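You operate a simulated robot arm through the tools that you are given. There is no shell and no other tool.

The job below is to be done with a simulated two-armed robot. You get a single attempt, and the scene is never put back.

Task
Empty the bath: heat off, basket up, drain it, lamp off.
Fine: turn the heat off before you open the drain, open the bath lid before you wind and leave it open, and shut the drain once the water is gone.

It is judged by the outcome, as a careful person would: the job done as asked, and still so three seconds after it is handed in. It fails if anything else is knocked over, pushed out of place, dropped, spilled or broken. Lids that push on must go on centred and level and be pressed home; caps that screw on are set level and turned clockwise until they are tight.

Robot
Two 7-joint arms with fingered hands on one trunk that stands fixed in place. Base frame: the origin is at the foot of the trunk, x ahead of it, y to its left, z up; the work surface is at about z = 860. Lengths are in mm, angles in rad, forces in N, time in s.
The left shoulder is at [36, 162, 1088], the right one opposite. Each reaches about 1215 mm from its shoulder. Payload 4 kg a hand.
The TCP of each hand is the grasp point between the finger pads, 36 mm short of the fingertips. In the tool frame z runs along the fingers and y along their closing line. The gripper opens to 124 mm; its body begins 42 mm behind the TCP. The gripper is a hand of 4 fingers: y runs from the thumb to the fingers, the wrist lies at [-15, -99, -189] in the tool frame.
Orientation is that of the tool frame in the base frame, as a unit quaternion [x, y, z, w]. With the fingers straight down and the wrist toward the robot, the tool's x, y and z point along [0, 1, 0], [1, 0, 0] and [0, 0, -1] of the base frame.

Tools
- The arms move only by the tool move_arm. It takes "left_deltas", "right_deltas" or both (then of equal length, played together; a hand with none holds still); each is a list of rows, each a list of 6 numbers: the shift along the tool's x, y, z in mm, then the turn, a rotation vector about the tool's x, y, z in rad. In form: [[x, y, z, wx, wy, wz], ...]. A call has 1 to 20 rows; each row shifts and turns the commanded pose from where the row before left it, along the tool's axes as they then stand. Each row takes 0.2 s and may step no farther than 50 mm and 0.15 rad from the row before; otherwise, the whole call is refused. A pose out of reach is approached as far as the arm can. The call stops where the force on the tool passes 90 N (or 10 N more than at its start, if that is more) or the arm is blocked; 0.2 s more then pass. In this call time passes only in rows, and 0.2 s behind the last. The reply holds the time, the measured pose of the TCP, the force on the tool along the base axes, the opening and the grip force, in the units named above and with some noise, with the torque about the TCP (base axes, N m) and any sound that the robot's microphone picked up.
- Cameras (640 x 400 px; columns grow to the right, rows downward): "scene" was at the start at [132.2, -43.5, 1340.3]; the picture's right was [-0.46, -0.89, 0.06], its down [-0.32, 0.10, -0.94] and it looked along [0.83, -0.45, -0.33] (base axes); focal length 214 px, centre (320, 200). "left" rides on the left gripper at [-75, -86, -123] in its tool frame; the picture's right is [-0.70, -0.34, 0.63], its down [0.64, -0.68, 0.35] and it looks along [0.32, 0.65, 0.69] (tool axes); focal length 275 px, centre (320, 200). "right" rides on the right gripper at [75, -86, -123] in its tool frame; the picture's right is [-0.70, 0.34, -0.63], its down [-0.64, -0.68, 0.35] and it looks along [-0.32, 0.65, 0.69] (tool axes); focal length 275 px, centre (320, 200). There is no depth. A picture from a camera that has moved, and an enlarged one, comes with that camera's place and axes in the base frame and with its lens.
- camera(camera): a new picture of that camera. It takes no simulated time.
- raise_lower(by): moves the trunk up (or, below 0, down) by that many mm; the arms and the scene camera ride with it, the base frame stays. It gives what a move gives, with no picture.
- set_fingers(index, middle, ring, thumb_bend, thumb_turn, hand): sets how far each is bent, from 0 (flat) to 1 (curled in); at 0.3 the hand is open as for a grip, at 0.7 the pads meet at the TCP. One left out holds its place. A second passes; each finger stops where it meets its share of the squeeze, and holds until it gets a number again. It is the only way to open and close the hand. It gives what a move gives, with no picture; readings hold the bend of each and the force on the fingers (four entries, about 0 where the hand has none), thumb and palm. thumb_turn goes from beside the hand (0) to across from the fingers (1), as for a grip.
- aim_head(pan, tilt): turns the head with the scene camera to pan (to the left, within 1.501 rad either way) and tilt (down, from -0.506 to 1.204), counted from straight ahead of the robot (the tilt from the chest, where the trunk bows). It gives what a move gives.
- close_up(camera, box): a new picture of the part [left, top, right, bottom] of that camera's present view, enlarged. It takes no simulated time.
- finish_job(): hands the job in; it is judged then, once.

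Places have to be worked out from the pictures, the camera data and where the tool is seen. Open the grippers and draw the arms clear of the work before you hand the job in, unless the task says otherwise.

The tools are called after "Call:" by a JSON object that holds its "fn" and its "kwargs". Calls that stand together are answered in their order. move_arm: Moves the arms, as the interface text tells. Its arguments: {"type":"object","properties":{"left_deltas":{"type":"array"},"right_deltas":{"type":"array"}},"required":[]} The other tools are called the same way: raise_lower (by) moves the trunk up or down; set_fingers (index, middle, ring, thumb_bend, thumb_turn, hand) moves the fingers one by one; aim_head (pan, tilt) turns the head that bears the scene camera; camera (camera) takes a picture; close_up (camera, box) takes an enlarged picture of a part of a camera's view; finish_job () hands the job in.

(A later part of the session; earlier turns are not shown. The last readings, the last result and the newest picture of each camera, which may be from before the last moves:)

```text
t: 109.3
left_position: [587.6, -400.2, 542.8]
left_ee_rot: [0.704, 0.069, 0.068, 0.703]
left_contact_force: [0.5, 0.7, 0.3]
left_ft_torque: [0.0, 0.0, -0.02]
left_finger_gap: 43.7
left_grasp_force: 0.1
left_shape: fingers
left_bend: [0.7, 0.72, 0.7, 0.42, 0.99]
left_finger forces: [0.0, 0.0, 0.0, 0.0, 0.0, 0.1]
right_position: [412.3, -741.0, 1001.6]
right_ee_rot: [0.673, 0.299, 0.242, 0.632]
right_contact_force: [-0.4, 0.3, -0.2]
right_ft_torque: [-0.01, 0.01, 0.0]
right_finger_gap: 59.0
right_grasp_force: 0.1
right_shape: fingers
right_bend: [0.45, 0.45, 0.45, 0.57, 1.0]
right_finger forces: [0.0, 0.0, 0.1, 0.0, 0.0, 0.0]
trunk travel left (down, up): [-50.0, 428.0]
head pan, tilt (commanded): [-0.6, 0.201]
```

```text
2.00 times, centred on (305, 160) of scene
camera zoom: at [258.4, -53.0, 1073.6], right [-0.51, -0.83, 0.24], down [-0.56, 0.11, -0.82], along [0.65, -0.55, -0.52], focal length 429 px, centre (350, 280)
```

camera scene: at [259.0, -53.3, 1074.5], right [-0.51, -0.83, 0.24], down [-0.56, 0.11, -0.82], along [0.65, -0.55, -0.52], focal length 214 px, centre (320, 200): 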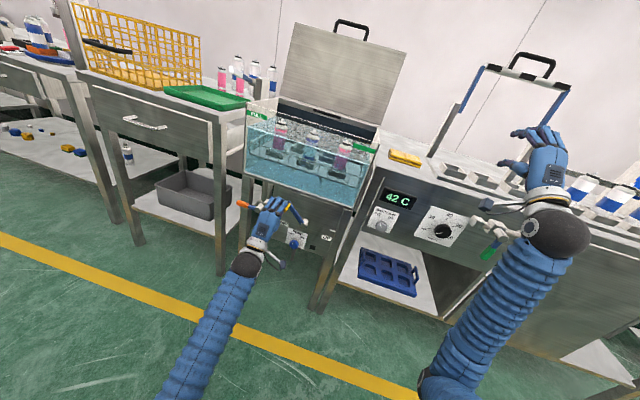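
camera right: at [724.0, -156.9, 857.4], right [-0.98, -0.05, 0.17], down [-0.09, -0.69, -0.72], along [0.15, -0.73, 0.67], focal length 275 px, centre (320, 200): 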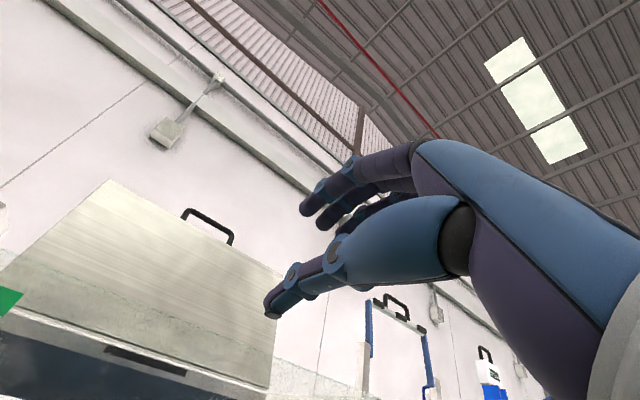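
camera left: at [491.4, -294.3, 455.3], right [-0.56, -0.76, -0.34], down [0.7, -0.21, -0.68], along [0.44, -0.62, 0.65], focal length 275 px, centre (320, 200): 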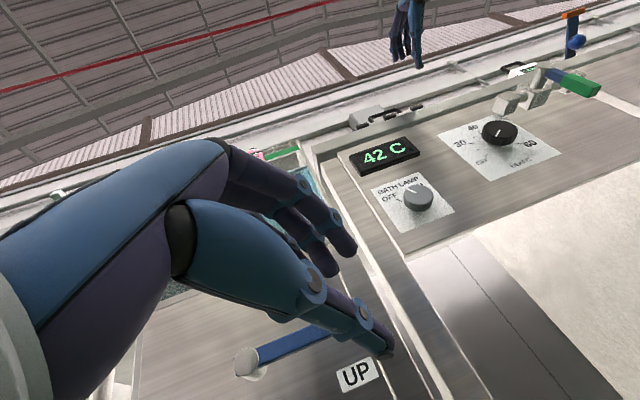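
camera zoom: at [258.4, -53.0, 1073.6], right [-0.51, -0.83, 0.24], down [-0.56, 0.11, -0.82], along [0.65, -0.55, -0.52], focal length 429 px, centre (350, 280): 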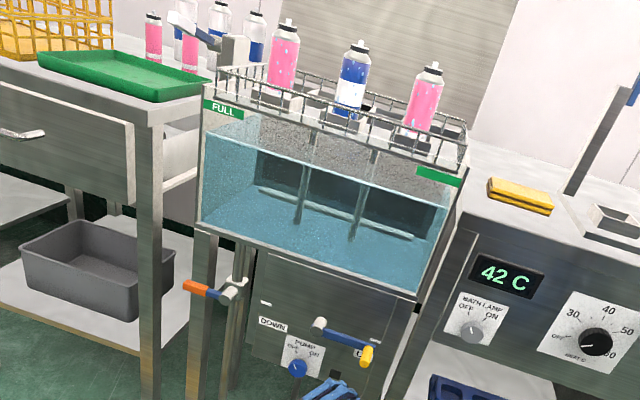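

The basket is up and the crank stays at UP. Next the drain: I straighten the left hand's yaw and move left in front of the orange lever, keeping well out from the panel.

Call:
{"fn": "move_arm", "kwargs": {"left_deltas": [[0, 0, 0, 0, 0.118, 0], [0, 0, 0, 0, 0.118, 0], [0, 0, 0, 0, 0.118, 0], [0, 0, 0, 0, 0.118, 0], [0, 0, 0, 0, 0.118, 0], [43, 0, 0, 0, 0, 0], [43, 0, 0, 0, 0, 0], [43, 0, 0, 0, 0, 0], [43, 0, 0, 0, 0, 0], [43, 0, 0, 0, 0, 0], [43, 0, 0, 0, 0, 0], [43, 0, 0, 0, 0, 0], [43, 0, 0, 0, 0, 0]]}}

Call:
{"fn": "camera", "kwargs": {"camera": "left"}}

Call:
{"fn": "close_up", "kwargs": {"camera": "scene", "box": [200, 80, 390, 260]}}

```text
t: 110.5
left_position: [665.9, -331.4, 538.4]
left_ee_rot: [0.681, 0.183, 0.346, 0.618]
left_contact_force: [0.4, 0.4, 0.2]
left_ft_torque: [0.0, 0.05, 0.03]
left_finger_gap: 43.9
left_grasp_force: 0.0
left_shape: fingers
left_bend: [0.7, 0.72, 0.7, 0.42, 0.99]
left_finger forces: [0.0, 0.0, 0.0, 0.0, 0.1, 0.0]
right_position: [412.7, -741.1, 1000.7]
right_ee_rot: [0.673, 0.298, 0.241, 0.632]
right_contact_force: [-0.9, -0.6, 0.5]
right_ft_torque: [0.01, 0.0, -0.03]
right_finger_gap: 59.1
right_grasp_force: 0.1
right_shape: fingers
right_bend: [0.45, 0.45, 0.45, 0.57, 1.0]
right_finger forces: [0.1, 0.0, 0.0, 0.1, 0.1, 0.0]
trunk travel left (down, up): [-50.0, 428.0]
head pan, tilt (commanded): [-0.6, 0.201]
stopped in row 5 (left hand): the arm was blocked; the commanded pose is now the measured one
```

```text
taken
camera left: at [544.1, -279.7, 434.3], right [0.02, -0.87, -0.5], down [0.81, 0.31, -0.5], along [0.59, -0.39, 0.71], focal length 275 px, centre (320, 200)
```

left: 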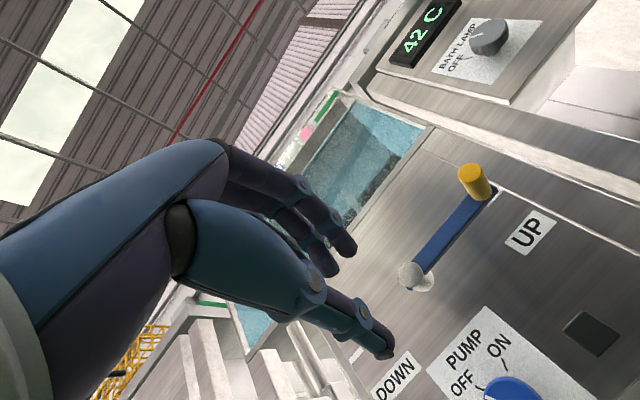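

```text
2.22 times, centred on (295, 170) of scene
camera zoom: at [258.5, -52.5, 1074.2], right [-0.51, -0.83, 0.24], down [-0.56, 0.11, -0.82], along [0.65, -0.55, -0.52], focal length 477 px, centre (376, 267)
```

zoom: 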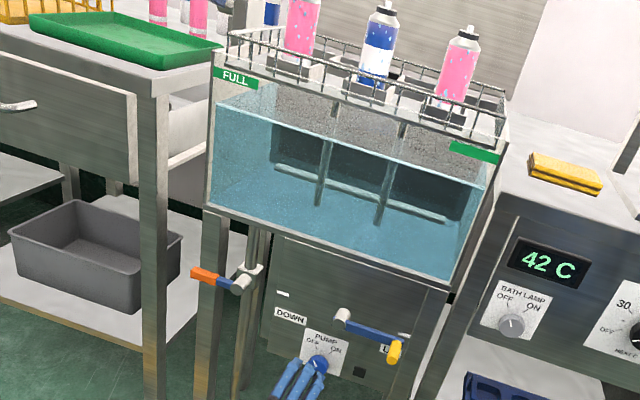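

The arm was blocked during the yaw but is now facing the panel anyway. I move left along the front, straightening the small roll as I go.

Call:
{"fn": "move_arm", "kwargs": {"left_deltas": [[41.7, -10, 0, 0, 0, -0.04], [41.7, -9, 0, 0, 0, -0.04], [41.7, -7, 0, 0, 0, -0.04], [42, -5, 0, 0, 0, -0.04], [42, -3, 0, 0, 0, -0.04], [30, -1, 0, 0, 0, -0.04]]}}

Call:
{"fn": "camera", "kwargs": {"camera": "left"}}

Call:
{"fn": "camera", "kwargs": {"camera": "scene"}}

```text
t: 111.8
left_position: [834.8, -166.8, 540.0]
left_ee_rot: [0.653, 0.266, 0.266, 0.657]
left_contact_force: [0.5, 0.2, 0.4]
left_ft_torque: [0.0, -0.02, -0.02]
left_finger_gap: 43.5
left_grasp_force: 0.0
left_shape: fingers
left_bend: [0.7, 0.72, 0.7, 0.42, 0.99]
left_finger forces: [0.0, 0.0, 0.0, 0.0, 0.1, 0.0]
right_position: [410.5, -741.8, 1001.7]
right_ee_rot: [0.673, 0.298, 0.242, 0.632]
right_contact_force: [-0.7, 0.6, -0.1]
right_ft_torque: [-0.01, 0.02, 0.03]
right_finger_gap: 58.9
right_grasp_force: 0.1
right_shape: fingers
right_bend: [0.45, 0.45, 0.45, 0.57, 1.0]
right_finger forces: [0.1, 0.0, 0.0, 0.1, 0.0, 0.0]
trunk travel left (down, up): [-50.0, 428.0]
head pan, tilt (commanded): [-0.6, 0.201]
```

```text
taken
camera left: at [697.0, -130.9, 452.2], right [-0.06, -0.94, -0.33], down [0.7, 0.2, -0.68], along [0.71, -0.27, 0.65], focal length 275 px, centre (320, 200)
```

left: 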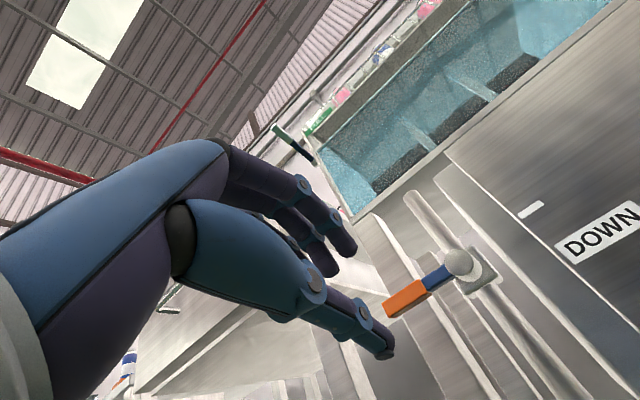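

```text
taken
camera scene: at [258.4, -52.7, 1073.6], right [-0.51, -0.83, 0.24], down [-0.56, 0.11, -0.82], along [0.65, -0.55, -0.52], focal length 214 px, centre (320, 200)
```

scene: 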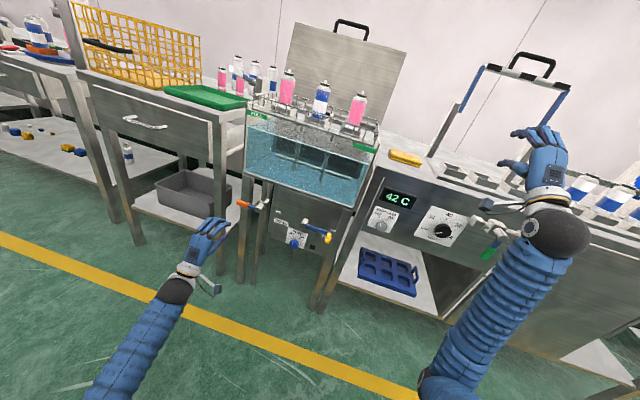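

The orange lever is at u≈-207, z≈537 with its pivot 63 mm to the right. I open the left hand to a medium cage and advance toward it.

Call:
{"fn": "set_fingers", "kwargs": {"hand": "left", "index": 0.45, "middle": 0.45, "ring": 0.45, "thumb_bend": 0.45}}

Call:
{"fn": "move_arm", "kwargs": {"left_deltas": [[10, -1, 10, 0, 0, 0], [9, -1, 20, 0, 0, 0], [0, 0, 25, 0, 0, 0], [0, 0, 25, 0, 0, 0]]}}

Call:
{"fn": "camera", "kwargs": {"camera": "left"}}

Call:
{"fn": "close_up", "kwargs": {"camera": "scene", "box": [180, 170, 300, 260]}}

```text
t: 112.8
left_position: [835.4, -165.7, 541.8]
left_ee_rot: [0.653, 0.266, 0.266, 0.657]
left_contact_force: [-0.8, -0.3, -0.8]
left_ft_torque: [-0.01, -0.01, -0.04]
left_finger_gap: 77.2
left_grasp_force: 0.1
left_shape: fingers
left_bend: [0.45, 0.45, 0.45, 0.45, 0.99]
left_finger forces: [0.1, 0.0, 0.0, 0.0, 0.1, 0.0]
right_position: [411.5, -741.8, 1002.2]
right_ee_rot: [0.673, 0.297, 0.241, 0.633]
right_contact_force: [-0.2, -0.6, -0.4]
right_ft_torque: [-0.01, 0.0, 0.0]
right_finger_gap: 59.1
right_grasp_force: 0.0
right_shape: fingers
right_bend: [0.45, 0.45, 0.45, 0.57, 1.0]
right_finger forces: [0.0, 0.0, 0.0, 0.1, 0.0, 0.1]
trunk travel left (down, up): [-50.0, 428.0]
head pan, tilt (commanded): [-0.6, 0.201]
```

```text
t: 113.8
left_position: [904.8, -213.0, 537.1]
left_ee_rot: [0.653, 0.266, 0.266, 0.658]
left_contact_force: [0.2, 1.2, -0.5]
left_ft_torque: [-0.02, 0.04, 0.0]
left_finger_gap: 77.4
left_grasp_force: 0.0
left_shape: fingers
left_bend: [0.45, 0.45, 0.45, 0.45, 0.99]
left_finger forces: [0.0, 0.1, 0.0, 0.0, 0.1, 0.0]
right_position: [411.5, -741.2, 1001.0]
right_ee_rot: [0.673, 0.299, 0.242, 0.632]
right_contact_force: [0.2, -0.1, 0.1]
right_ft_torque: [0.02, -0.01, 0.05]
right_finger_gap: 59.1
right_grasp_force: 0.0
right_shape: fingers
right_bend: [0.45, 0.45, 0.45, 0.57, 1.0]
right_finger forces: [0.0, 0.0, 0.0, 0.1, 0.1, 0.0]
trunk travel left (down, up): [-50.0, 428.0]
head pan, tilt (commanded): [-0.6, 0.201]
```

```text
taken
camera left: at [766.4, -176.7, 449.3], right [-0.06, -0.94, -0.33], down [0.71, 0.2, -0.68], along [0.71, -0.27, 0.65], focal length 275 px, centre (320, 200)
```

left: 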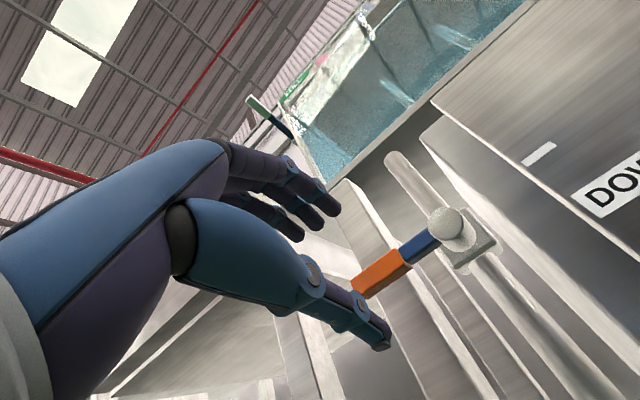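

```text
4.44 times, centred on (240, 215) of scene
camera zoom: at [258.4, -52.6, 1073.7], right [-0.51, -0.83, 0.24], down [-0.56, 0.11, -0.82], along [0.65, -0.55, -0.52], focal length 953 px, centre (676, 133)
```

zoom: 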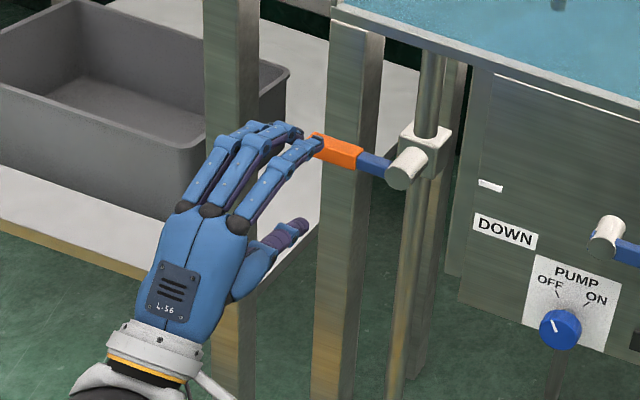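

Good alignment; I shift 8 mm right and advance 48 mm so that the lever is caged between fingers above and thumb below.

Call:
{"fn": "move_arm", "kwargs": {"left_deltas": [[-8, 0, 12, 0, 0, 0], [0, 0, 14, 0, 0, 0], [0, 0, 12, 0, 0, 0], [0, 0, 10, 0, 0, 0]]}}

Call:
{"fn": "camera", "kwargs": {"camera": "left"}}

Call:
{"fn": "close_up", "kwargs": {"camera": "scene", "box": [180, 170, 300, 260]}}

```text
t: 114.8
left_position: [933.5, -252.5, 537.5]
left_ee_rot: [0.653, 0.266, 0.266, 0.657]
left_contact_force: [-0.2, 0.0, 0.2]
left_ft_torque: [0.02, 0.0, -0.05]
left_finger_gap: 77.6
left_grasp_force: 0.0
left_shape: fingers
left_bend: [0.45, 0.45, 0.45, 0.45, 0.99]
left_finger forces: [0.1, 0.0, 0.1, 0.0, 0.0, 0.1]
right_position: [412.9, -741.6, 1002.8]
right_ee_rot: [0.673, 0.298, 0.241, 0.632]
right_contact_force: [-0.9, 0.3, 0.3]
right_ft_torque: [0.02, 0.01, 0.0]
right_finger_gap: 59.1
right_grasp_force: 0.0
right_shape: fingers
right_bend: [0.45, 0.45, 0.45, 0.57, 1.0]
right_finger forces: [0.0, 0.0, 0.0, 0.1, 0.1, 0.0]
trunk travel left (down, up): [-50.0, 428.0]
head pan, tilt (commanded): [-0.6, 0.201]
```

```text
taken
camera left: at [794.1, -216.5, 449.7], right [-0.06, -0.94, -0.33], down [0.71, 0.2, -0.68], along [0.71, -0.27, 0.65], focal length 275 px, centre (320, 200)
```

left: 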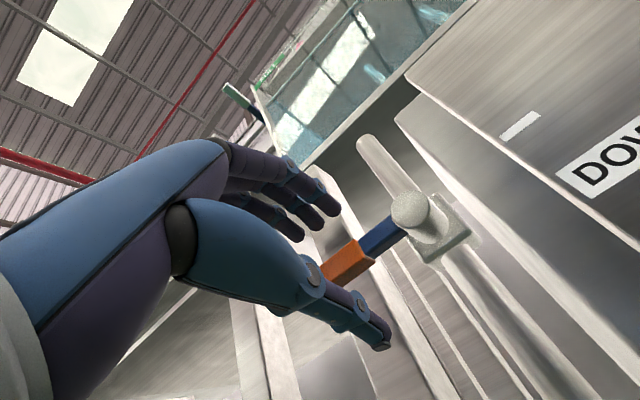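

```text
4.44 times, centred on (240, 215) of scene
camera zoom: at [258.4, -52.8, 1073.6], right [-0.51, -0.83, 0.24], down [-0.56, 0.11, -0.82], along [0.65, -0.55, -0.52], focal length 953 px, centre (676, 133)
```

zoom: 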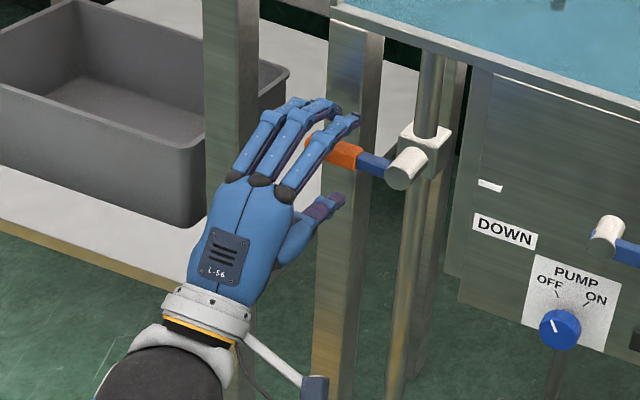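

The lever lies between thumb and fingers. I close to a loose cage and then test gently which way the lever turns, first downward.

Call:
{"fn": "set_fingers", "kwargs": {"hand": "left", "index": 0.6, "middle": 0.6, "ring": 0.6, "thumb_bend": 0.58}}

Call:
{"fn": "move_arm", "kwargs": {"left_deltas": [[0, -6, 0, 0, 0, 0], [0, -6, 0, 0, 0, 0]]}}

Call:
{"fn": "camera", "kwargs": {"camera": "left"}}

Call:
{"fn": "close_up", "kwargs": {"camera": "scene", "box": [200, 170, 300, 245]}}

```text
t: 115.8
left_position: [932.6, -252.1, 537.4]
left_ee_rot: [0.652, 0.266, 0.267, 0.658]
left_contact_force: [0.5, 0.3, 0.3]
left_ft_torque: [0.0, 0.0, 0.03]
left_finger_gap: 35.8
left_grasp_force: 0.1
left_shape: fingers
left_bend: [0.6, 0.6, 0.6, 0.57, 1.0]
left_finger forces: [0.1, 0.0, 0.1, 0.1, 0.0, 0.0]
right_position: [411.9, -741.0, 1002.0]
right_ee_rot: [0.673, 0.298, 0.242, 0.632]
right_contact_force: [0.4, 1.4, 0.4]
right_ft_torque: [0.0, 0.0, 0.01]
right_finger_gap: 59.1
right_grasp_force: 0.0
right_shape: fingers
right_bend: [0.45, 0.45, 0.45, 0.57, 1.0]
right_finger forces: [0.1, 0.1, 0.1, 0.0, 0.1, 0.1]
trunk travel left (down, up): [-50.0, 428.0]
head pan, tilt (commanded): [-0.6, 0.201]
```

```text
t: 116.5
left_position: [932.1, -251.6, 525.2]
left_ee_rot: [0.653, 0.266, 0.266, 0.658]
left_contact_force: [1.3, 1.8, 1.0]
left_ft_torque: [-0.07, -0.04, 0.01]
left_finger_gap: 37.4
left_grasp_force: 0.8
left_shape: fingers
left_bend: [0.59, 0.6, 0.6, 0.57, 1.0]
left_finger forces: [1.6, 0.2, 0.0, 0.1, 0.0, 0.0]
right_position: [412.6, -743.3, 1001.7]
right_ee_rot: [0.673, 0.298, 0.241, 0.632]
right_contact_force: [0.5, -0.6, 0.7]
right_ft_torque: [-0.01, -0.02, 0.01]
right_finger_gap: 59.2
right_grasp_force: 0.2
right_shape: fingers
right_bend: [0.45, 0.45, 0.45, 0.57, 1.0]
right_finger forces: [0.1, 0.0, 0.1, 0.1, 0.1, 0.0]
trunk travel left (down, up): [-50.0, 428.0]
head pan, tilt (commanded): [-0.6, 0.201]
```

```text
taken
camera left: at [793.6, -216.3, 437.3], right [-0.06, -0.94, -0.33], down [0.71, 0.2, -0.68], along [0.71, -0.27, 0.65], focal length 275 px, centre (320, 200)
```

left: 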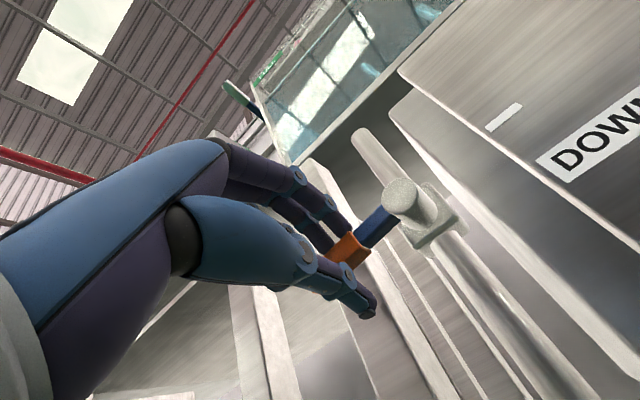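

```text
5.33 times, centred on (250, 208) of scene
camera zoom: at [258.4, -52.7, 1073.6], right [-0.51, -0.83, 0.24], down [-0.56, 0.11, -0.82], along [0.65, -0.55, -0.52], focal length 1144 px, centre (693, 160)
```

zoom: 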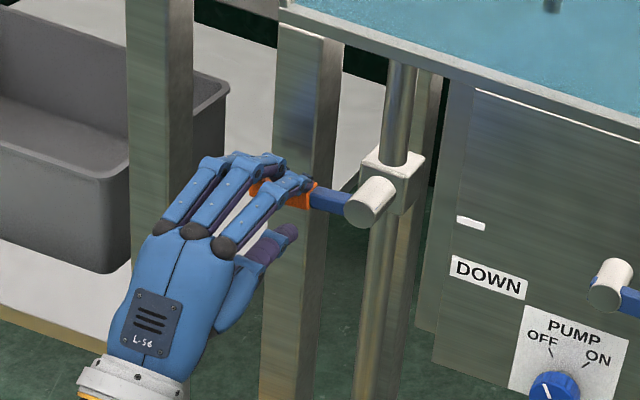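

The index has just touched the lever from above. I press down another 8 mm and watch.

Call:
{"fn": "move_arm", "kwargs": {"left_deltas": [[0, -4, 0, 0, 0, 0], [0, -4, 0, 0, 0, 0]]}}

Call:
{"fn": "close_up", "kwargs": {"camera": "scene", "box": [200, 170, 300, 245]}}

```text
t: 117.0
left_position: [932.0, -251.0, 516.8]
left_ee_rot: [0.653, 0.266, 0.266, 0.658]
left_contact_force: [0.8, 1.3, 1.7]
left_ft_torque: [-0.13, -0.02, 0.05]
left_finger_gap: 38.1
left_grasp_force: 1.4
left_shape: fingers
left_bend: [0.59, 0.6, 0.6, 0.57, 1.0]
left_finger forces: [2.0, 0.0, 0.1, 0.0, 0.0, 0.0]
right_position: [413.2, -741.0, 1002.1]
right_ee_rot: [0.673, 0.298, 0.241, 0.632]
right_contact_force: [0.0, -0.3, -0.3]
right_ft_torque: [0.02, 0.01, 0.0]
right_finger_gap: 58.9
right_grasp_force: 0.0
right_shape: fingers
right_bend: [0.45, 0.45, 0.45, 0.57, 1.0]
right_finger forces: [0.0, 0.1, 0.1, 0.0, 0.0, 0.0]
trunk travel left (down, up): [-50.0, 428.0]
head pan, tilt (commanded): [-0.6, 0.201]
```

```text
5.33 times, centred on (250, 208) of scene
camera zoom: at [258.4, -52.7, 1073.6], right [-0.51, -0.83, 0.24], down [-0.56, 0.11, -0.82], along [0.65, -0.55, -0.52], focal length 1144 px, centre (693, 160)
```

zoom: 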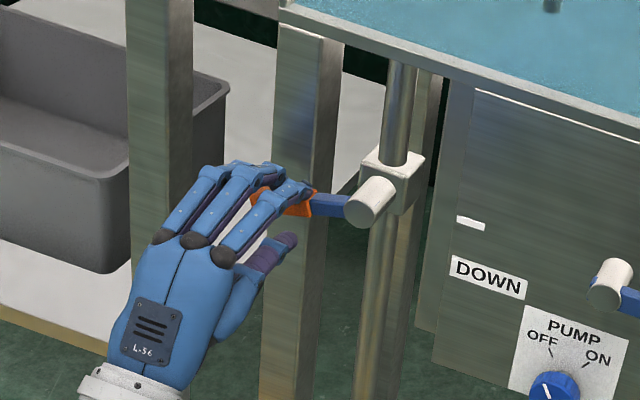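

The lever moves down with only 2 N, so down opens it. I open the thumb out of the lever's path and follow the arc with the index.

Call:
{"fn": "set_fingers", "kwargs": {"hand": "left", "thumb_bend": 0.2}}

Call:
{"fn": "move_arm", "kwargs": {"left_deltas": [[0.7, -10.5, 0, 0, 0, 0], [-1.4, -10.5, 0, 0, 0, 0], [-3.5, -9.9, 0, 0, 0, 0], [-5.4, -9.1, 0, 0, 0, 0]]}}

Call:
{"fn": "camera", "kwargs": {"camera": "left"}}

Call:
{"fn": "close_up", "kwargs": {"camera": "scene", "box": [200, 170, 300, 245]}}

```text
t: 118.0
left_position: [933.8, -250.8, 518.0]
left_ee_rot: [0.652, 0.266, 0.267, 0.658]
left_contact_force: [-0.2, 0.8, 1.6]
left_ft_torque: [-0.03, -0.01, 0.0]
left_finger_gap: 77.4
left_grasp_force: 0.8
left_shape: fingers
left_bend: [0.59, 0.6, 0.6, 0.2, 0.97]
left_finger forces: [1.7, 0.1, 0.1, 0.1, 0.1, 0.0]
right_position: [411.3, -741.5, 1002.6]
right_ee_rot: [0.673, 0.299, 0.241, 0.632]
right_contact_force: [-0.4, -0.1, 0.0]
right_ft_torque: [0.0, -0.01, 0.01]
right_finger_gap: 59.1
right_grasp_force: 0.1
right_shape: fingers
right_bend: [0.45, 0.45, 0.45, 0.57, 1.0]
right_finger forces: [0.0, 0.0, 0.1, 0.1, 0.1, 0.0]
trunk travel left (down, up): [-50.0, 428.0]
head pan, tilt (commanded): [-0.6, 0.201]
```

```text
t: 119.0
left_position: [925.9, -259.4, 476.8]
left_ee_rot: [0.653, 0.266, 0.266, 0.658]
left_contact_force: [1.0, 0.7, 1.6]
left_ft_torque: [-0.04, -0.01, 0.01]
left_finger_gap: 77.7
left_grasp_force: 0.8
left_shape: fingers
left_bend: [0.59, 0.6, 0.6, 0.2, 0.97]
left_finger forces: [1.3, 0.1, 0.0, 0.1, 0.0, 0.1]
right_position: [412.0, -741.6, 1003.2]
right_ee_rot: [0.673, 0.298, 0.242, 0.632]
right_contact_force: [0.8, 0.5, -0.3]
right_ft_torque: [0.01, 0.01, -0.02]
right_finger_gap: 59.1
right_grasp_force: 0.1
right_shape: fingers
right_bend: [0.45, 0.45, 0.45, 0.57, 1.0]
right_finger forces: [0.1, 0.0, 0.0, 0.1, 0.0, 0.1]
trunk travel left (down, up): [-50.0, 428.0]
head pan, tilt (commanded): [-0.6, 0.201]
```

```text
taken
camera left: at [786.6, -223.4, 388.7], right [-0.06, -0.94, -0.33], down [0.71, 0.2, -0.68], along [0.71, -0.27, 0.65], focal length 275 px, centre (320, 200)
```

left: 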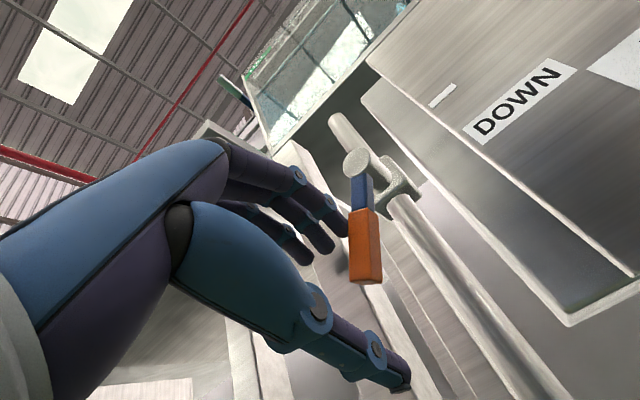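

```text
5.33 times, centred on (250, 208) of scene
camera zoom: at [258.5, -52.8, 1073.5], right [-0.51, -0.83, 0.24], down [-0.56, 0.11, -0.82], along [0.65, -0.55, -0.52], focal length 1144 px, centre (693, 160)
```

zoom: 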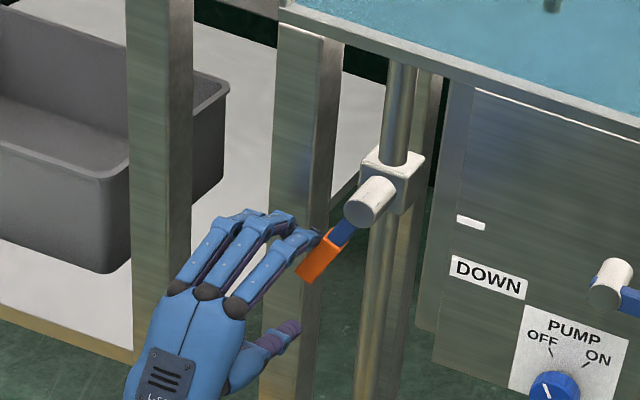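

The lever is about halfway. I continue the arc to vertical.

Call:
{"fn": "move_arm", "kwargs": {"left_deltas": [[-7, -7.9, 0, 0, 0, 0], [-8.5, -6.3, 0, 0, 0, 0], [-10.1, -4.7, 0, 0, 0, 0]]}}

Call:
{"fn": "camera", "kwargs": {"camera": "left"}}

Call:
{"fn": "close_up", "kwargs": {"camera": "scene", "box": [200, 170, 300, 245]}}

```text
t: 119.8
left_position: [906.6, -274.2, 459.7]
left_ee_rot: [0.652, 0.267, 0.267, 0.657]
left_contact_force: [7.6, 4.4, 2.6]
left_ft_torque: [-0.26, 0.18, 0.31]
left_finger_gap: 77.7
left_grasp_force: 4.6
left_shape: fingers
left_bend: [0.58, 0.6, 0.6, 0.2, 0.97]
left_finger forces: [8.9, 0.1, 0.0, 0.1, 0.0, 0.0]
right_position: [411.6, -741.8, 1002.8]
right_ee_rot: [0.673, 0.298, 0.241, 0.632]
right_contact_force: [0.9, 0.3, -0.7]
right_ft_torque: [0.01, -0.02, 0.0]
right_finger_gap: 59.2
right_grasp_force: 0.1
right_shape: fingers
right_bend: [0.45, 0.45, 0.45, 0.57, 1.0]
right_finger forces: [0.0, 0.0, 0.1, 0.0, 0.0, 0.1]
trunk travel left (down, up): [-50.0, 428.0]
head pan, tilt (commanded): [-0.6, 0.201]
```

```text
taken
camera left: at [768.6, -239.9, 370.9], right [-0.05, -0.94, -0.33], down [0.7, 0.2, -0.68], along [0.71, -0.27, 0.65], focal length 275 px, centre (320, 200)
```

left: 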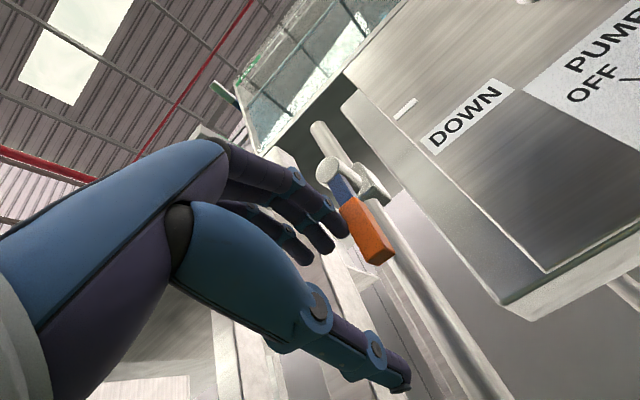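

```text
5.33 times, centred on (250, 208) of scene
camera zoom: at [258.7, -52.3, 1073.7], right [-0.51, -0.83, 0.24], down [-0.56, 0.11, -0.82], along [0.65, -0.55, -0.52], focal length 1144 px, centre (693, 160)
```

zoom: 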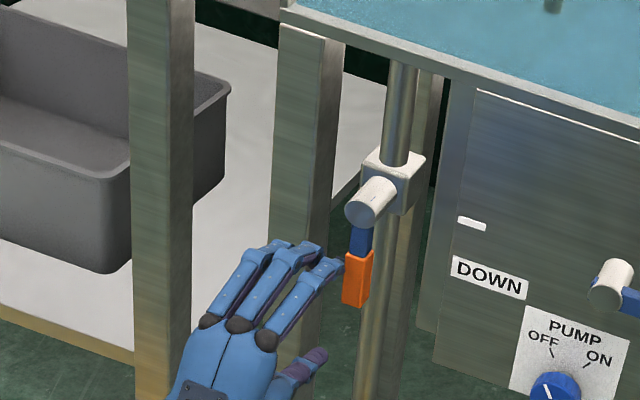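

The lever looks parallel to the pipe (open). I nudge it slightly more to make sure it's at its stop.

Call:
{"fn": "move_arm", "kwargs": {"left_deltas": [[-3, -1, 0, 0, 0, 0]]}}

Call:
{"fn": "close_up", "kwargs": {"camera": "scene", "box": [200, 90, 390, 245]}}

Call:
{"fn": "close_up", "kwargs": {"camera": "left", "box": [270, 110, 430, 280]}}

```text
t: 120.2
left_position: [905.8, -276.4, 458.2]
left_ee_rot: [0.652, 0.267, 0.267, 0.657]
left_contact_force: [15.0, 10.4, 2.7]
left_ft_torque: [-0.44, 0.4, 0.65]
left_finger_gap: 78.1
left_grasp_force: 9.7
left_shape: fingers
left_bend: [0.58, 0.6, 0.6, 0.2, 0.97]
left_finger forces: [18.8, 0.0, 0.0, 0.0, 0.0, 0.0]
right_position: [413.1, -740.6, 1001.9]
right_ee_rot: [0.673, 0.299, 0.242, 0.632]
right_contact_force: [-0.1, -0.4, 0.2]
right_ft_torque: [0.03, -0.02, -0.01]
right_finger_gap: 59.2
right_grasp_force: 0.1
right_shape: fingers
right_bend: [0.45, 0.45, 0.45, 0.57, 1.0]
right_finger forces: [0.1, 0.0, 0.0, 0.1, 0.0, 0.1]
trunk travel left (down, up): [-50.0, 428.0]
head pan, tilt (commanded): [-0.6, 0.201]
```

```text
2.58 times, centred on (295, 168) of scene
camera zoom: at [258.8, -52.1, 1073.7], right [-0.51, -0.83, 0.24], down [-0.56, 0.11, -0.82], along [0.65, -0.55, -0.52], focal length 554 px, centre (384, 284)
```

zoom: 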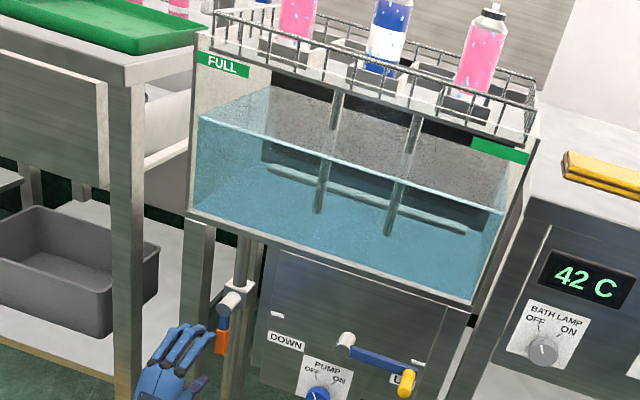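

```text
2.35 times, centred on (350, 195) of left
camera zoom: at [766.9, -241.5, 370.3], right [-0.05, -0.94, -0.33], down [0.7, 0.2, -0.68], along [0.71, -0.27, 0.65], focal length 648 px, centre (249, 212)
```

zoom: 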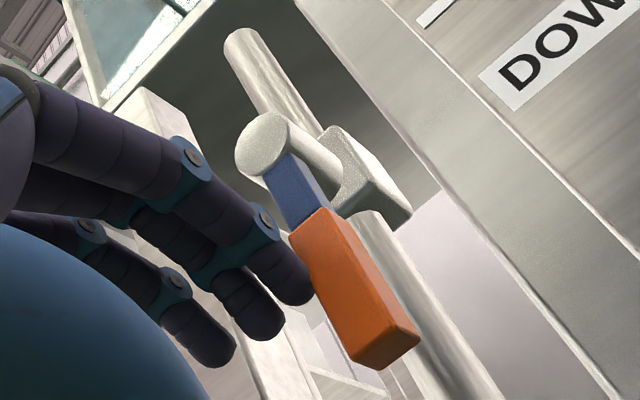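

The drain lever is at its open stop and the water level is falling. I ease the finger off and wait, watching the level.

Call:
{"fn": "move_arm", "kwargs": {"left_deltas": [[8, 0, 0, 0, 0, 0], [10, 0, -20, 0, 0, 0], [0, 0, -20, 0, 0, 0], [0, 0, 0, 0, 0, 0], [0, 0, 0, 0, 0, 0], [0, 0, 0, 0, 0, 0], [0, 0, 0, 0, 0, 0], [0, 0, 0, 0, 0, 0], [0, 0, 0, 0, 0, 0], [0, 0, 0, 0, 0, 0], [0, 0, 0, 0, 0, 0], [0, 0, 0, 0, 0, 0], [0, 0, 0, 0, 0, 0], [0, 0, 0, 0, 0, 0], [0, 0, 0, 0, 0, 0], [0, 0, 0, 0, 0, 0]]}}

Call:
{"fn": "close_up", "kwargs": {"camera": "scene", "box": [200, 90, 390, 245]}}

```text
t: 123.7
left_position: [891.2, -236.8, 459.3]
left_ee_rot: [0.653, 0.265, 0.265, 0.658]
left_contact_force: [-0.4, -0.4, 0.3]
left_ft_torque: [0.02, -0.02, -0.03]
left_finger_gap: 75.3
left_grasp_force: 0.1
left_shape: fingers
left_bend: [0.6, 0.6, 0.6, 0.2, 0.97]
left_finger forces: [0.1, 0.1, 0.0, 0.0, 0.0, 0.1]
right_position: [411.8, -741.7, 1002.1]
right_ee_rot: [0.674, 0.298, 0.24, 0.632]
right_contact_force: [0.4, -0.4, -0.3]
right_ft_torque: [0.0, -0.03, 0.0]
right_finger_gap: 59.0
right_grasp_force: 0.0
right_shape: fingers
right_bend: [0.45, 0.45, 0.45, 0.57, 1.0]
right_finger forces: [0.0, 0.0, 0.0, 0.1, 0.1, 0.0]
trunk travel left (down, up): [-50.0, 428.0]
head pan, tilt (commanded): [-0.6, 0.201]
```

```text
2.58 times, centred on (295, 168) of scene
camera zoom: at [258.5, -52.8, 1073.6], right [-0.51, -0.83, 0.24], down [-0.56, 0.11, -0.82], along [0.65, -0.55, -0.52], focal length 554 px, centre (384, 284)
```

zoom: 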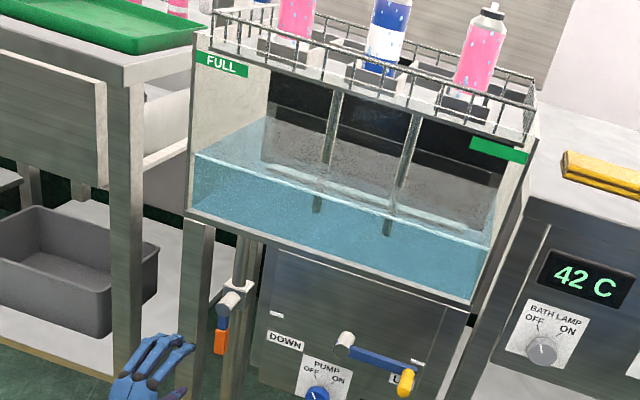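

The level is dropping fast. Meanwhile I get the hand ready for closing: only the index extended, moved to the lever's right side.

Call:
{"fn": "move_arm", "kwargs": {"left_deltas": [[0, 0, -30, 0, 0, 0], [-25, 5, 0, 0, 0, 0], [-25, 4, 0, 0, 0, 0]]}}

Call:
{"fn": "set_fingers", "kwargs": {"hand": "left", "index": 0.55, "middle": 1.0, "ring": 1.0, "thumb_bend": 0.15}}

Call:
{"fn": "camera", "kwargs": {"camera": "left"}}

Call:
{"fn": "close_up", "kwargs": {"camera": "scene", "box": [200, 90, 390, 245]}}

```text
t: 124.5
left_position: [833.6, -251.1, 467.3]
left_ee_rot: [0.653, 0.266, 0.267, 0.657]
left_contact_force: [0.6, 0.3, -0.5]
left_ft_torque: [0.01, 0.0, 0.03]
left_finger_gap: 75.1
left_grasp_force: 0.0
left_shape: fingers
left_bend: [0.6, 0.6, 0.6, 0.2, 0.97]
left_finger forces: [0.0, 0.0, 0.1, 0.1, 0.0, 0.0]
right_position: [412.8, -741.3, 1002.4]
right_ee_rot: [0.673, 0.298, 0.242, 0.632]
right_contact_force: [0.1, 0.7, 0.0]
right_ft_torque: [0.05, -0.01, -0.03]
right_finger_gap: 59.1
right_grasp_force: 0.0
right_shape: fingers
right_bend: [0.45, 0.45, 0.45, 0.57, 1.0]
right_finger forces: [0.0, 0.0, 0.1, 0.0, 0.0, 0.0]
trunk travel left (down, up): [-50.0, 428.0]
head pan, tilt (commanded): [-0.6, 0.201]
```

```text
t: 125.5
left_position: [832.8, -250.0, 467.5]
left_ee_rot: [0.653, 0.266, 0.267, 0.657]
left_contact_force: [0.5, 0.5, 0.6]
left_ft_torque: [-0.01, 0.0, -0.02]
left_finger_gap: 80.8
left_grasp_force: 0.0
left_shape: fingers
left_bend: [0.55, 1.0, 1.0, 0.15, 0.96]
left_finger forces: [0.0, 0.0, 0.1, 0.0, 0.0, 0.0]
right_position: [413.0, -741.5, 1001.2]
right_ee_rot: [0.674, 0.297, 0.241, 0.632]
right_contact_force: [0.0, 0.2, 0.5]
right_ft_torque: [-0.02, -0.01, 0.02]
right_finger_gap: 59.1
right_grasp_force: 0.1
right_shape: fingers
right_bend: [0.45, 0.45, 0.45, 0.57, 1.0]
right_finger forces: [0.0, 0.0, 0.0, 0.0, 0.0, 0.0]
trunk travel left (down, up): [-50.0, 428.0]
head pan, tilt (commanded): [-0.6, 0.201]
```

```text
taken
camera left: at [694.1, -215.4, 380.1], right [-0.06, -0.94, -0.33], down [0.71, 0.2, -0.68], along [0.71, -0.27, 0.65], focal length 275 px, centre (320, 200)
```

left: 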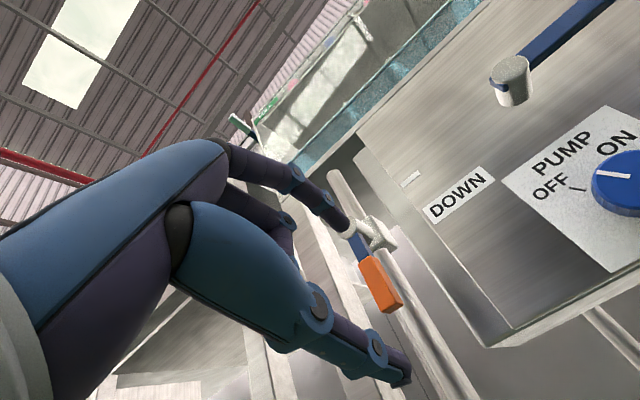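

```text
2.58 times, centred on (295, 168) of scene
camera zoom: at [258.4, -52.8, 1073.6], right [-0.51, -0.83, 0.24], down [-0.56, 0.11, -0.82], along [0.65, -0.55, -0.52], focal length 554 px, centre (384, 284)
```

zoom: 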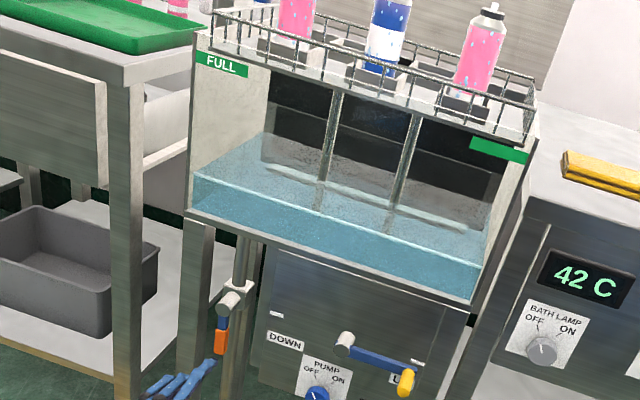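

Water keeps falling. I want to verify that the pump knob is still at OFF, so I zoom in on it.

Call:
{"fn": "close_up", "kwargs": {"camera": "scene", "box": [270, 200, 350, 250]}}

Call:
{"fn": "close_up", "kwargs": {"camera": "left", "box": [480, 40, 640, 280]}}

```text
8.00 times, centred on (310, 225) of scene
camera zoom: at [258.4, -52.8, 1073.6], right [-0.51, -0.83, 0.24], down [-0.56, 0.11, -0.82], along [0.65, -0.55, -0.52], focal length 1716 px, centre (400, 0)
```

zoom: 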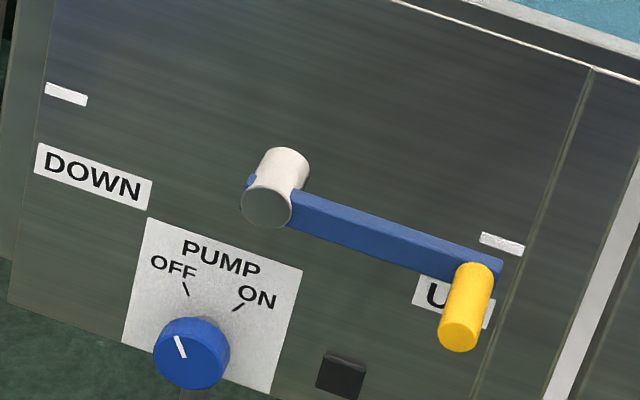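

```text
1.67 times, centred on (560, 160) of left
camera zoom: at [694.1, -215.4, 380.1], right [-0.06, -0.94, -0.33], down [0.71, 0.2, -0.68], along [0.71, -0.27, 0.65], focal length 459 px, centre (-80, 267)
```

zoom: 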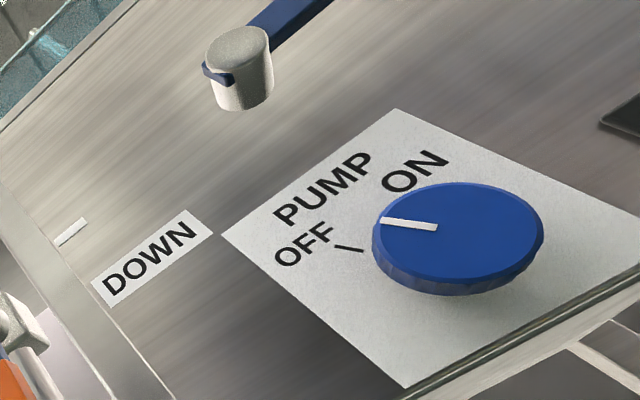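

Pump is still OFF and the crank sits at UP. I wait for the bath to finish draining.

Call:
{"fn": "move_arm", "kwargs": {"left_deltas": [[0, 0, 0, 0, 0, 0], [0, 0, 0, 0, 0, 0], [0, 0, 0, 0, 0, 0], [0, 0, 0, 0, 0, 0], [0, 0, 0, 0, 0, 0], [0, 0, 0, 0, 0, 0], [0, 0, 0, 0, 0, 0], [0, 0, 0, 0, 0, 0], [0, 0, 0, 0, 0, 0], [0, 0, 0, 0, 0, 0], [0, 0, 0, 0, 0, 0], [0, 0, 0, 0, 0, 0], [0, 0, 0, 0, 0, 0], [0, 0, 0, 0, 0, 0], [0, 0, 0, 0, 0, 0], [0, 0, 0, 0, 0, 0], [0, 0, 0, 0, 0, 0], [0, 0, 0, 0, 0, 0], [0, 0, 0, 0, 0, 0], [0, 0, 0, 0, 0, 0]]}}

Call:
{"fn": "close_up", "kwargs": {"camera": "scene", "box": [200, 90, 390, 245]}}

```text
t: 129.7
left_position: [833.7, -249.8, 468.0]
left_ee_rot: [0.652, 0.266, 0.266, 0.658]
left_contact_force: [-0.6, -0.9, -0.4]
left_ft_torque: [-0.01, 0.05, 0.0]
left_finger_gap: 80.8
left_grasp_force: 0.1
left_shape: fingers
left_bend: [0.55, 1.0, 1.0, 0.15, 0.96]
left_finger forces: [0.0, 0.0, 0.0, 0.1, 0.0, 0.0]
right_position: [412.2, -740.4, 1002.6]
right_ee_rot: [0.673, 0.299, 0.243, 0.632]
right_contact_force: [0.4, -0.6, 0.1]
right_ft_torque: [0.01, 0.02, 0.02]
right_finger_gap: 59.0
right_grasp_force: 0.0
right_shape: fingers
right_bend: [0.45, 0.45, 0.45, 0.57, 1.0]
right_finger forces: [0.1, 0.0, 0.1, 0.1, 0.0, 0.1]
trunk travel left (down, up): [-50.0, 428.0]
head pan, tilt (commanded): [-0.6, 0.201]
```

```text
2.58 times, centred on (295, 168) of scene
camera zoom: at [258.4, -52.8, 1073.6], right [-0.51, -0.83, 0.24], down [-0.56, 0.11, -0.82], along [0.65, -0.55, -0.52], focal length 554 px, centre (384, 284)
```

zoom: 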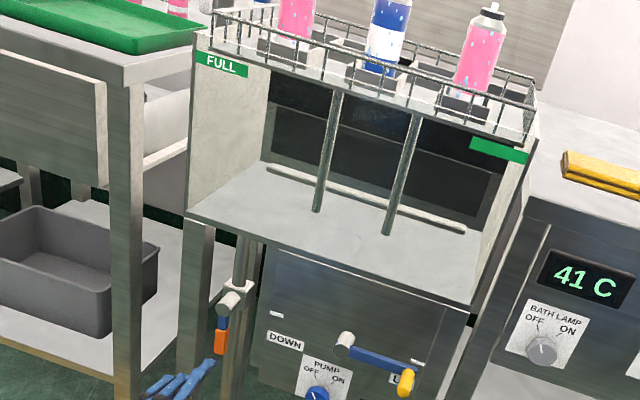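

The bath is empty (bare floor visible). I now advance the extended index to the right-hand side of the lever to close the drain.

Call:
{"fn": "move_arm", "kwargs": {"left_deltas": [[-4, 0, 20, 0, 0, 0], [0, 0, 20, 0, 0, 0], [0, 0, 16, 0, 0, 0]]}}

Call:
{"fn": "camera", "kwargs": {"camera": "left"}}

Call:
{"fn": "close_up", "kwargs": {"camera": "scene", "box": [210, 180, 310, 255]}}

```text
t: 130.4
left_position: [869.2, -294.5, 468.3]
left_ee_rot: [0.653, 0.266, 0.266, 0.658]
left_contact_force: [-0.2, 0.0, 0.1]
left_ft_torque: [0.0, 0.0, 0.02]
left_finger_gap: 80.5
left_grasp_force: 0.1
left_shape: fingers
left_bend: [0.55, 1.0, 1.0, 0.15, 0.96]
left_finger forces: [0.0, 0.0, 0.0, 0.1, 0.0, 0.1]
right_position: [412.3, -741.7, 1002.8]
right_ee_rot: [0.673, 0.298, 0.242, 0.632]
right_contact_force: [0.1, 0.1, 0.1]
right_ft_torque: [0.0, 0.0, 0.01]
right_finger_gap: 59.2
right_grasp_force: 0.0
right_shape: fingers
right_bend: [0.45, 0.45, 0.45, 0.57, 1.0]
right_finger forces: [0.1, 0.0, 0.1, 0.0, 0.0, 0.1]
trunk travel left (down, up): [-50.0, 428.0]
head pan, tilt (commanded): [-0.6, 0.201]
```

```text
taken
camera left: at [731.0, -258.3, 379.7], right [-0.06, -0.94, -0.33], down [0.71, 0.2, -0.68], along [0.71, -0.27, 0.65], focal length 275 px, centre (320, 200)
```

left: 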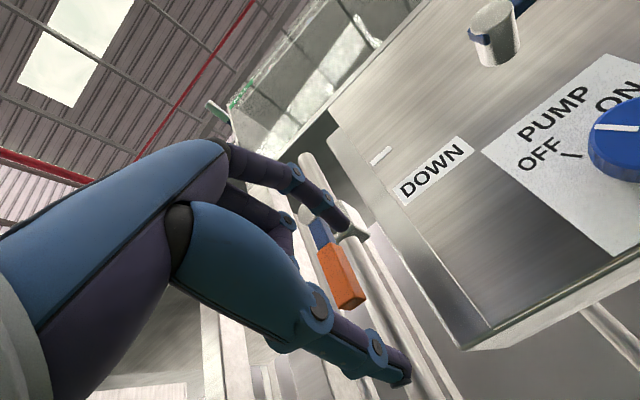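

```text
5.33 times, centred on (260, 218) of scene
camera zoom: at [258.4, -52.7, 1073.7], right [-0.51, -0.83, 0.24], down [-0.56, 0.11, -0.82], along [0.65, -0.55, -0.52], focal length 1144 px, centre (640, 107)
```

zoom: 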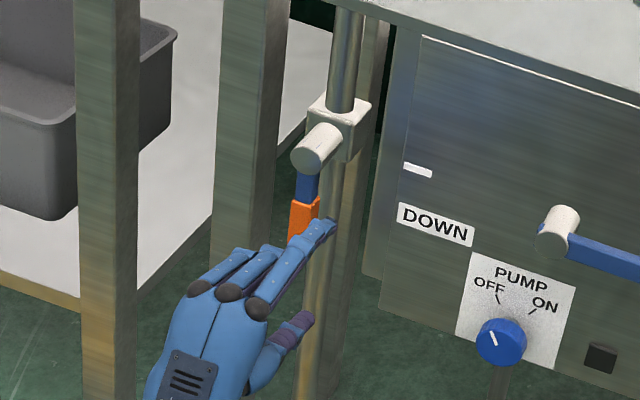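

The index is just right of the lever. I advance 14 mm more, then push left.

Call:
{"fn": "move_arm", "kwargs": {"left_deltas": [[-2, 0, 8, 0, 0, 0], [0, 0, 8, 0, 0, 0]]}}

Call:
{"fn": "camera", "kwargs": {"camera": "left"}}

Call:
{"fn": "close_up", "kwargs": {"camera": "scene", "box": [220, 185, 290, 235]}}

```text
t: 131.1
left_position: [878.2, -307.6, 467.3]
left_ee_rot: [0.653, 0.265, 0.266, 0.658]
left_contact_force: [0.8, 1.0, -0.1]
left_ft_torque: [0.01, -0.03, 0.05]
left_finger_gap: 80.7
left_grasp_force: 0.1
left_shape: fingers
left_bend: [0.55, 1.0, 1.0, 0.15, 0.96]
left_finger forces: [0.0, 0.1, 0.1, 0.0, 0.0, 0.0]
right_position: [411.5, -742.2, 1001.3]
right_ee_rot: [0.674, 0.298, 0.241, 0.632]
right_contact_force: [-0.3, -0.3, -0.5]
right_ft_torque: [0.0, 0.0, 0.03]
right_finger_gap: 59.0
right_grasp_force: 0.1
right_shape: fingers
right_bend: [0.45, 0.45, 0.45, 0.57, 1.0]
right_finger forces: [0.0, 0.0, 0.1, 0.1, 0.0, 0.0]
trunk travel left (down, up): [-50.0, 428.0]
head pan, tilt (commanded): [-0.6, 0.201]
```

```text
taken
camera left: at [740.5, -272.1, 380.1], right [-0.06, -0.94, -0.33], down [0.71, 0.2, -0.68], along [0.71, -0.27, 0.65], focal length 275 px, centre (320, 200)
```

left: 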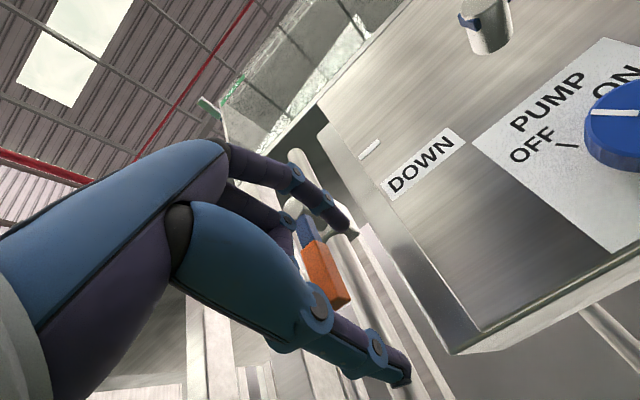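

```text
8.00 times, centred on (255, 210) of scene
camera zoom: at [258.4, -52.8, 1073.6], right [-0.51, -0.83, 0.24], down [-0.56, 0.11, -0.82], along [0.65, -0.55, -0.52], focal length 1716 px, centre (840, 120)
```

zoom: 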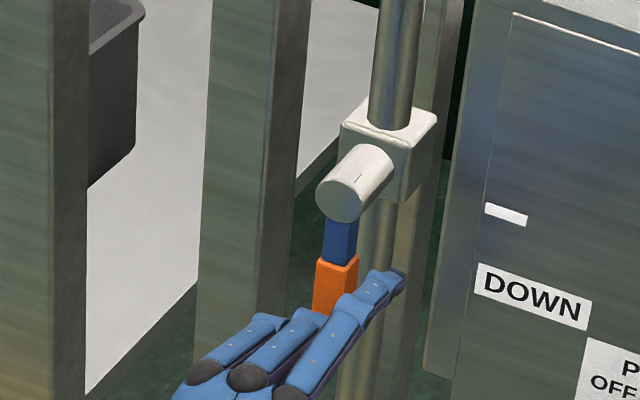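

The index is on the right side of the lever. I push left and up along its arc to close the drain.

Call:
{"fn": "move_arm", "kwargs": {"left_deltas": [[10.3, -2.4, 0, 0, 0, 0], [10.5, -0.3, 0, 0, 0, 0], [10.4, 1.8, 0, 0, 0, 0]]}}

Call:
{"fn": "camera", "kwargs": {"camera": "left"}}

Call:
{"fn": "close_up", "kwargs": {"camera": "scene", "box": [210, 185, 280, 235]}}

```text
t: 131.8
left_position: [900.8, -285.2, 465.8]
left_ee_rot: [0.653, 0.265, 0.265, 0.658]
left_contact_force: [-1.6, -2.3, -1.3]
left_ft_torque: [0.13, -0.05, -0.05]
left_finger_gap: 79.6
left_grasp_force: 1.5
left_shape: fingers
left_bend: [0.56, 1.0, 1.0, 0.15, 0.96]
left_finger forces: [2.4, 0.0, 0.1, 0.0, 0.1, 0.0]
right_position: [411.4, -741.6, 1002.4]
right_ee_rot: [0.673, 0.299, 0.242, 0.632]
right_contact_force: [-0.2, 0.5, -0.4]
right_ft_torque: [-0.02, -0.01, 0.0]
right_finger_gap: 59.3
right_grasp_force: 0.1
right_shape: fingers
right_bend: [0.45, 0.45, 0.45, 0.57, 1.0]
right_finger forces: [0.1, 0.0, 0.0, 0.1, 0.0, 0.0]
trunk travel left (down, up): [-50.0, 428.0]
head pan, tilt (commanded): [-0.6, 0.201]
```

```text
taken
camera left: at [762.9, -250.3, 379.0], right [-0.06, -0.94, -0.33], down [0.71, 0.2, -0.68], along [0.71, -0.27, 0.65], focal length 275 px, centre (320, 200)
```

left: 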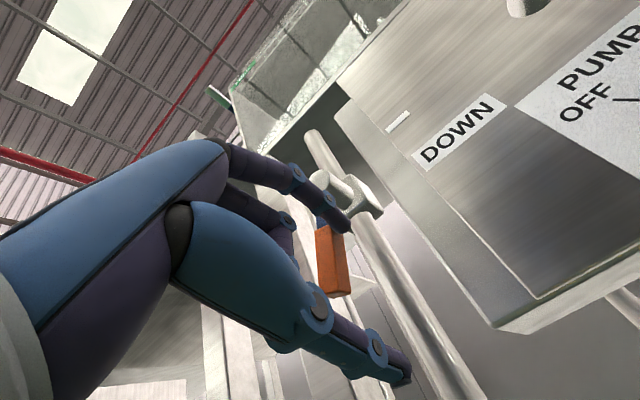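

```text
8.00 times, centred on (245, 210) of scene
camera zoom: at [258.4, -53.0, 1073.5], right [-0.51, -0.83, 0.24], down [-0.56, 0.11, -0.82], along [0.65, -0.55, -0.52], focal length 1716 px, centre (920, 120)
```

zoom: 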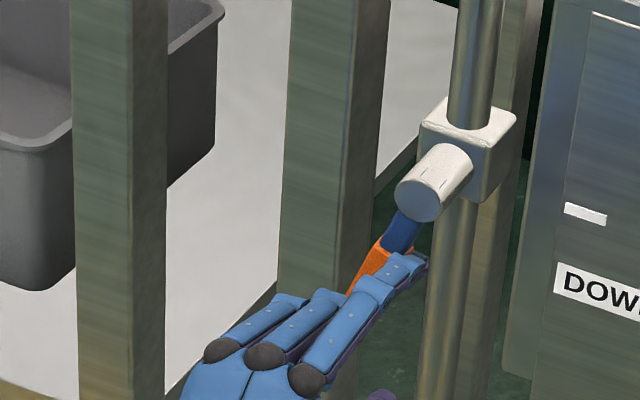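

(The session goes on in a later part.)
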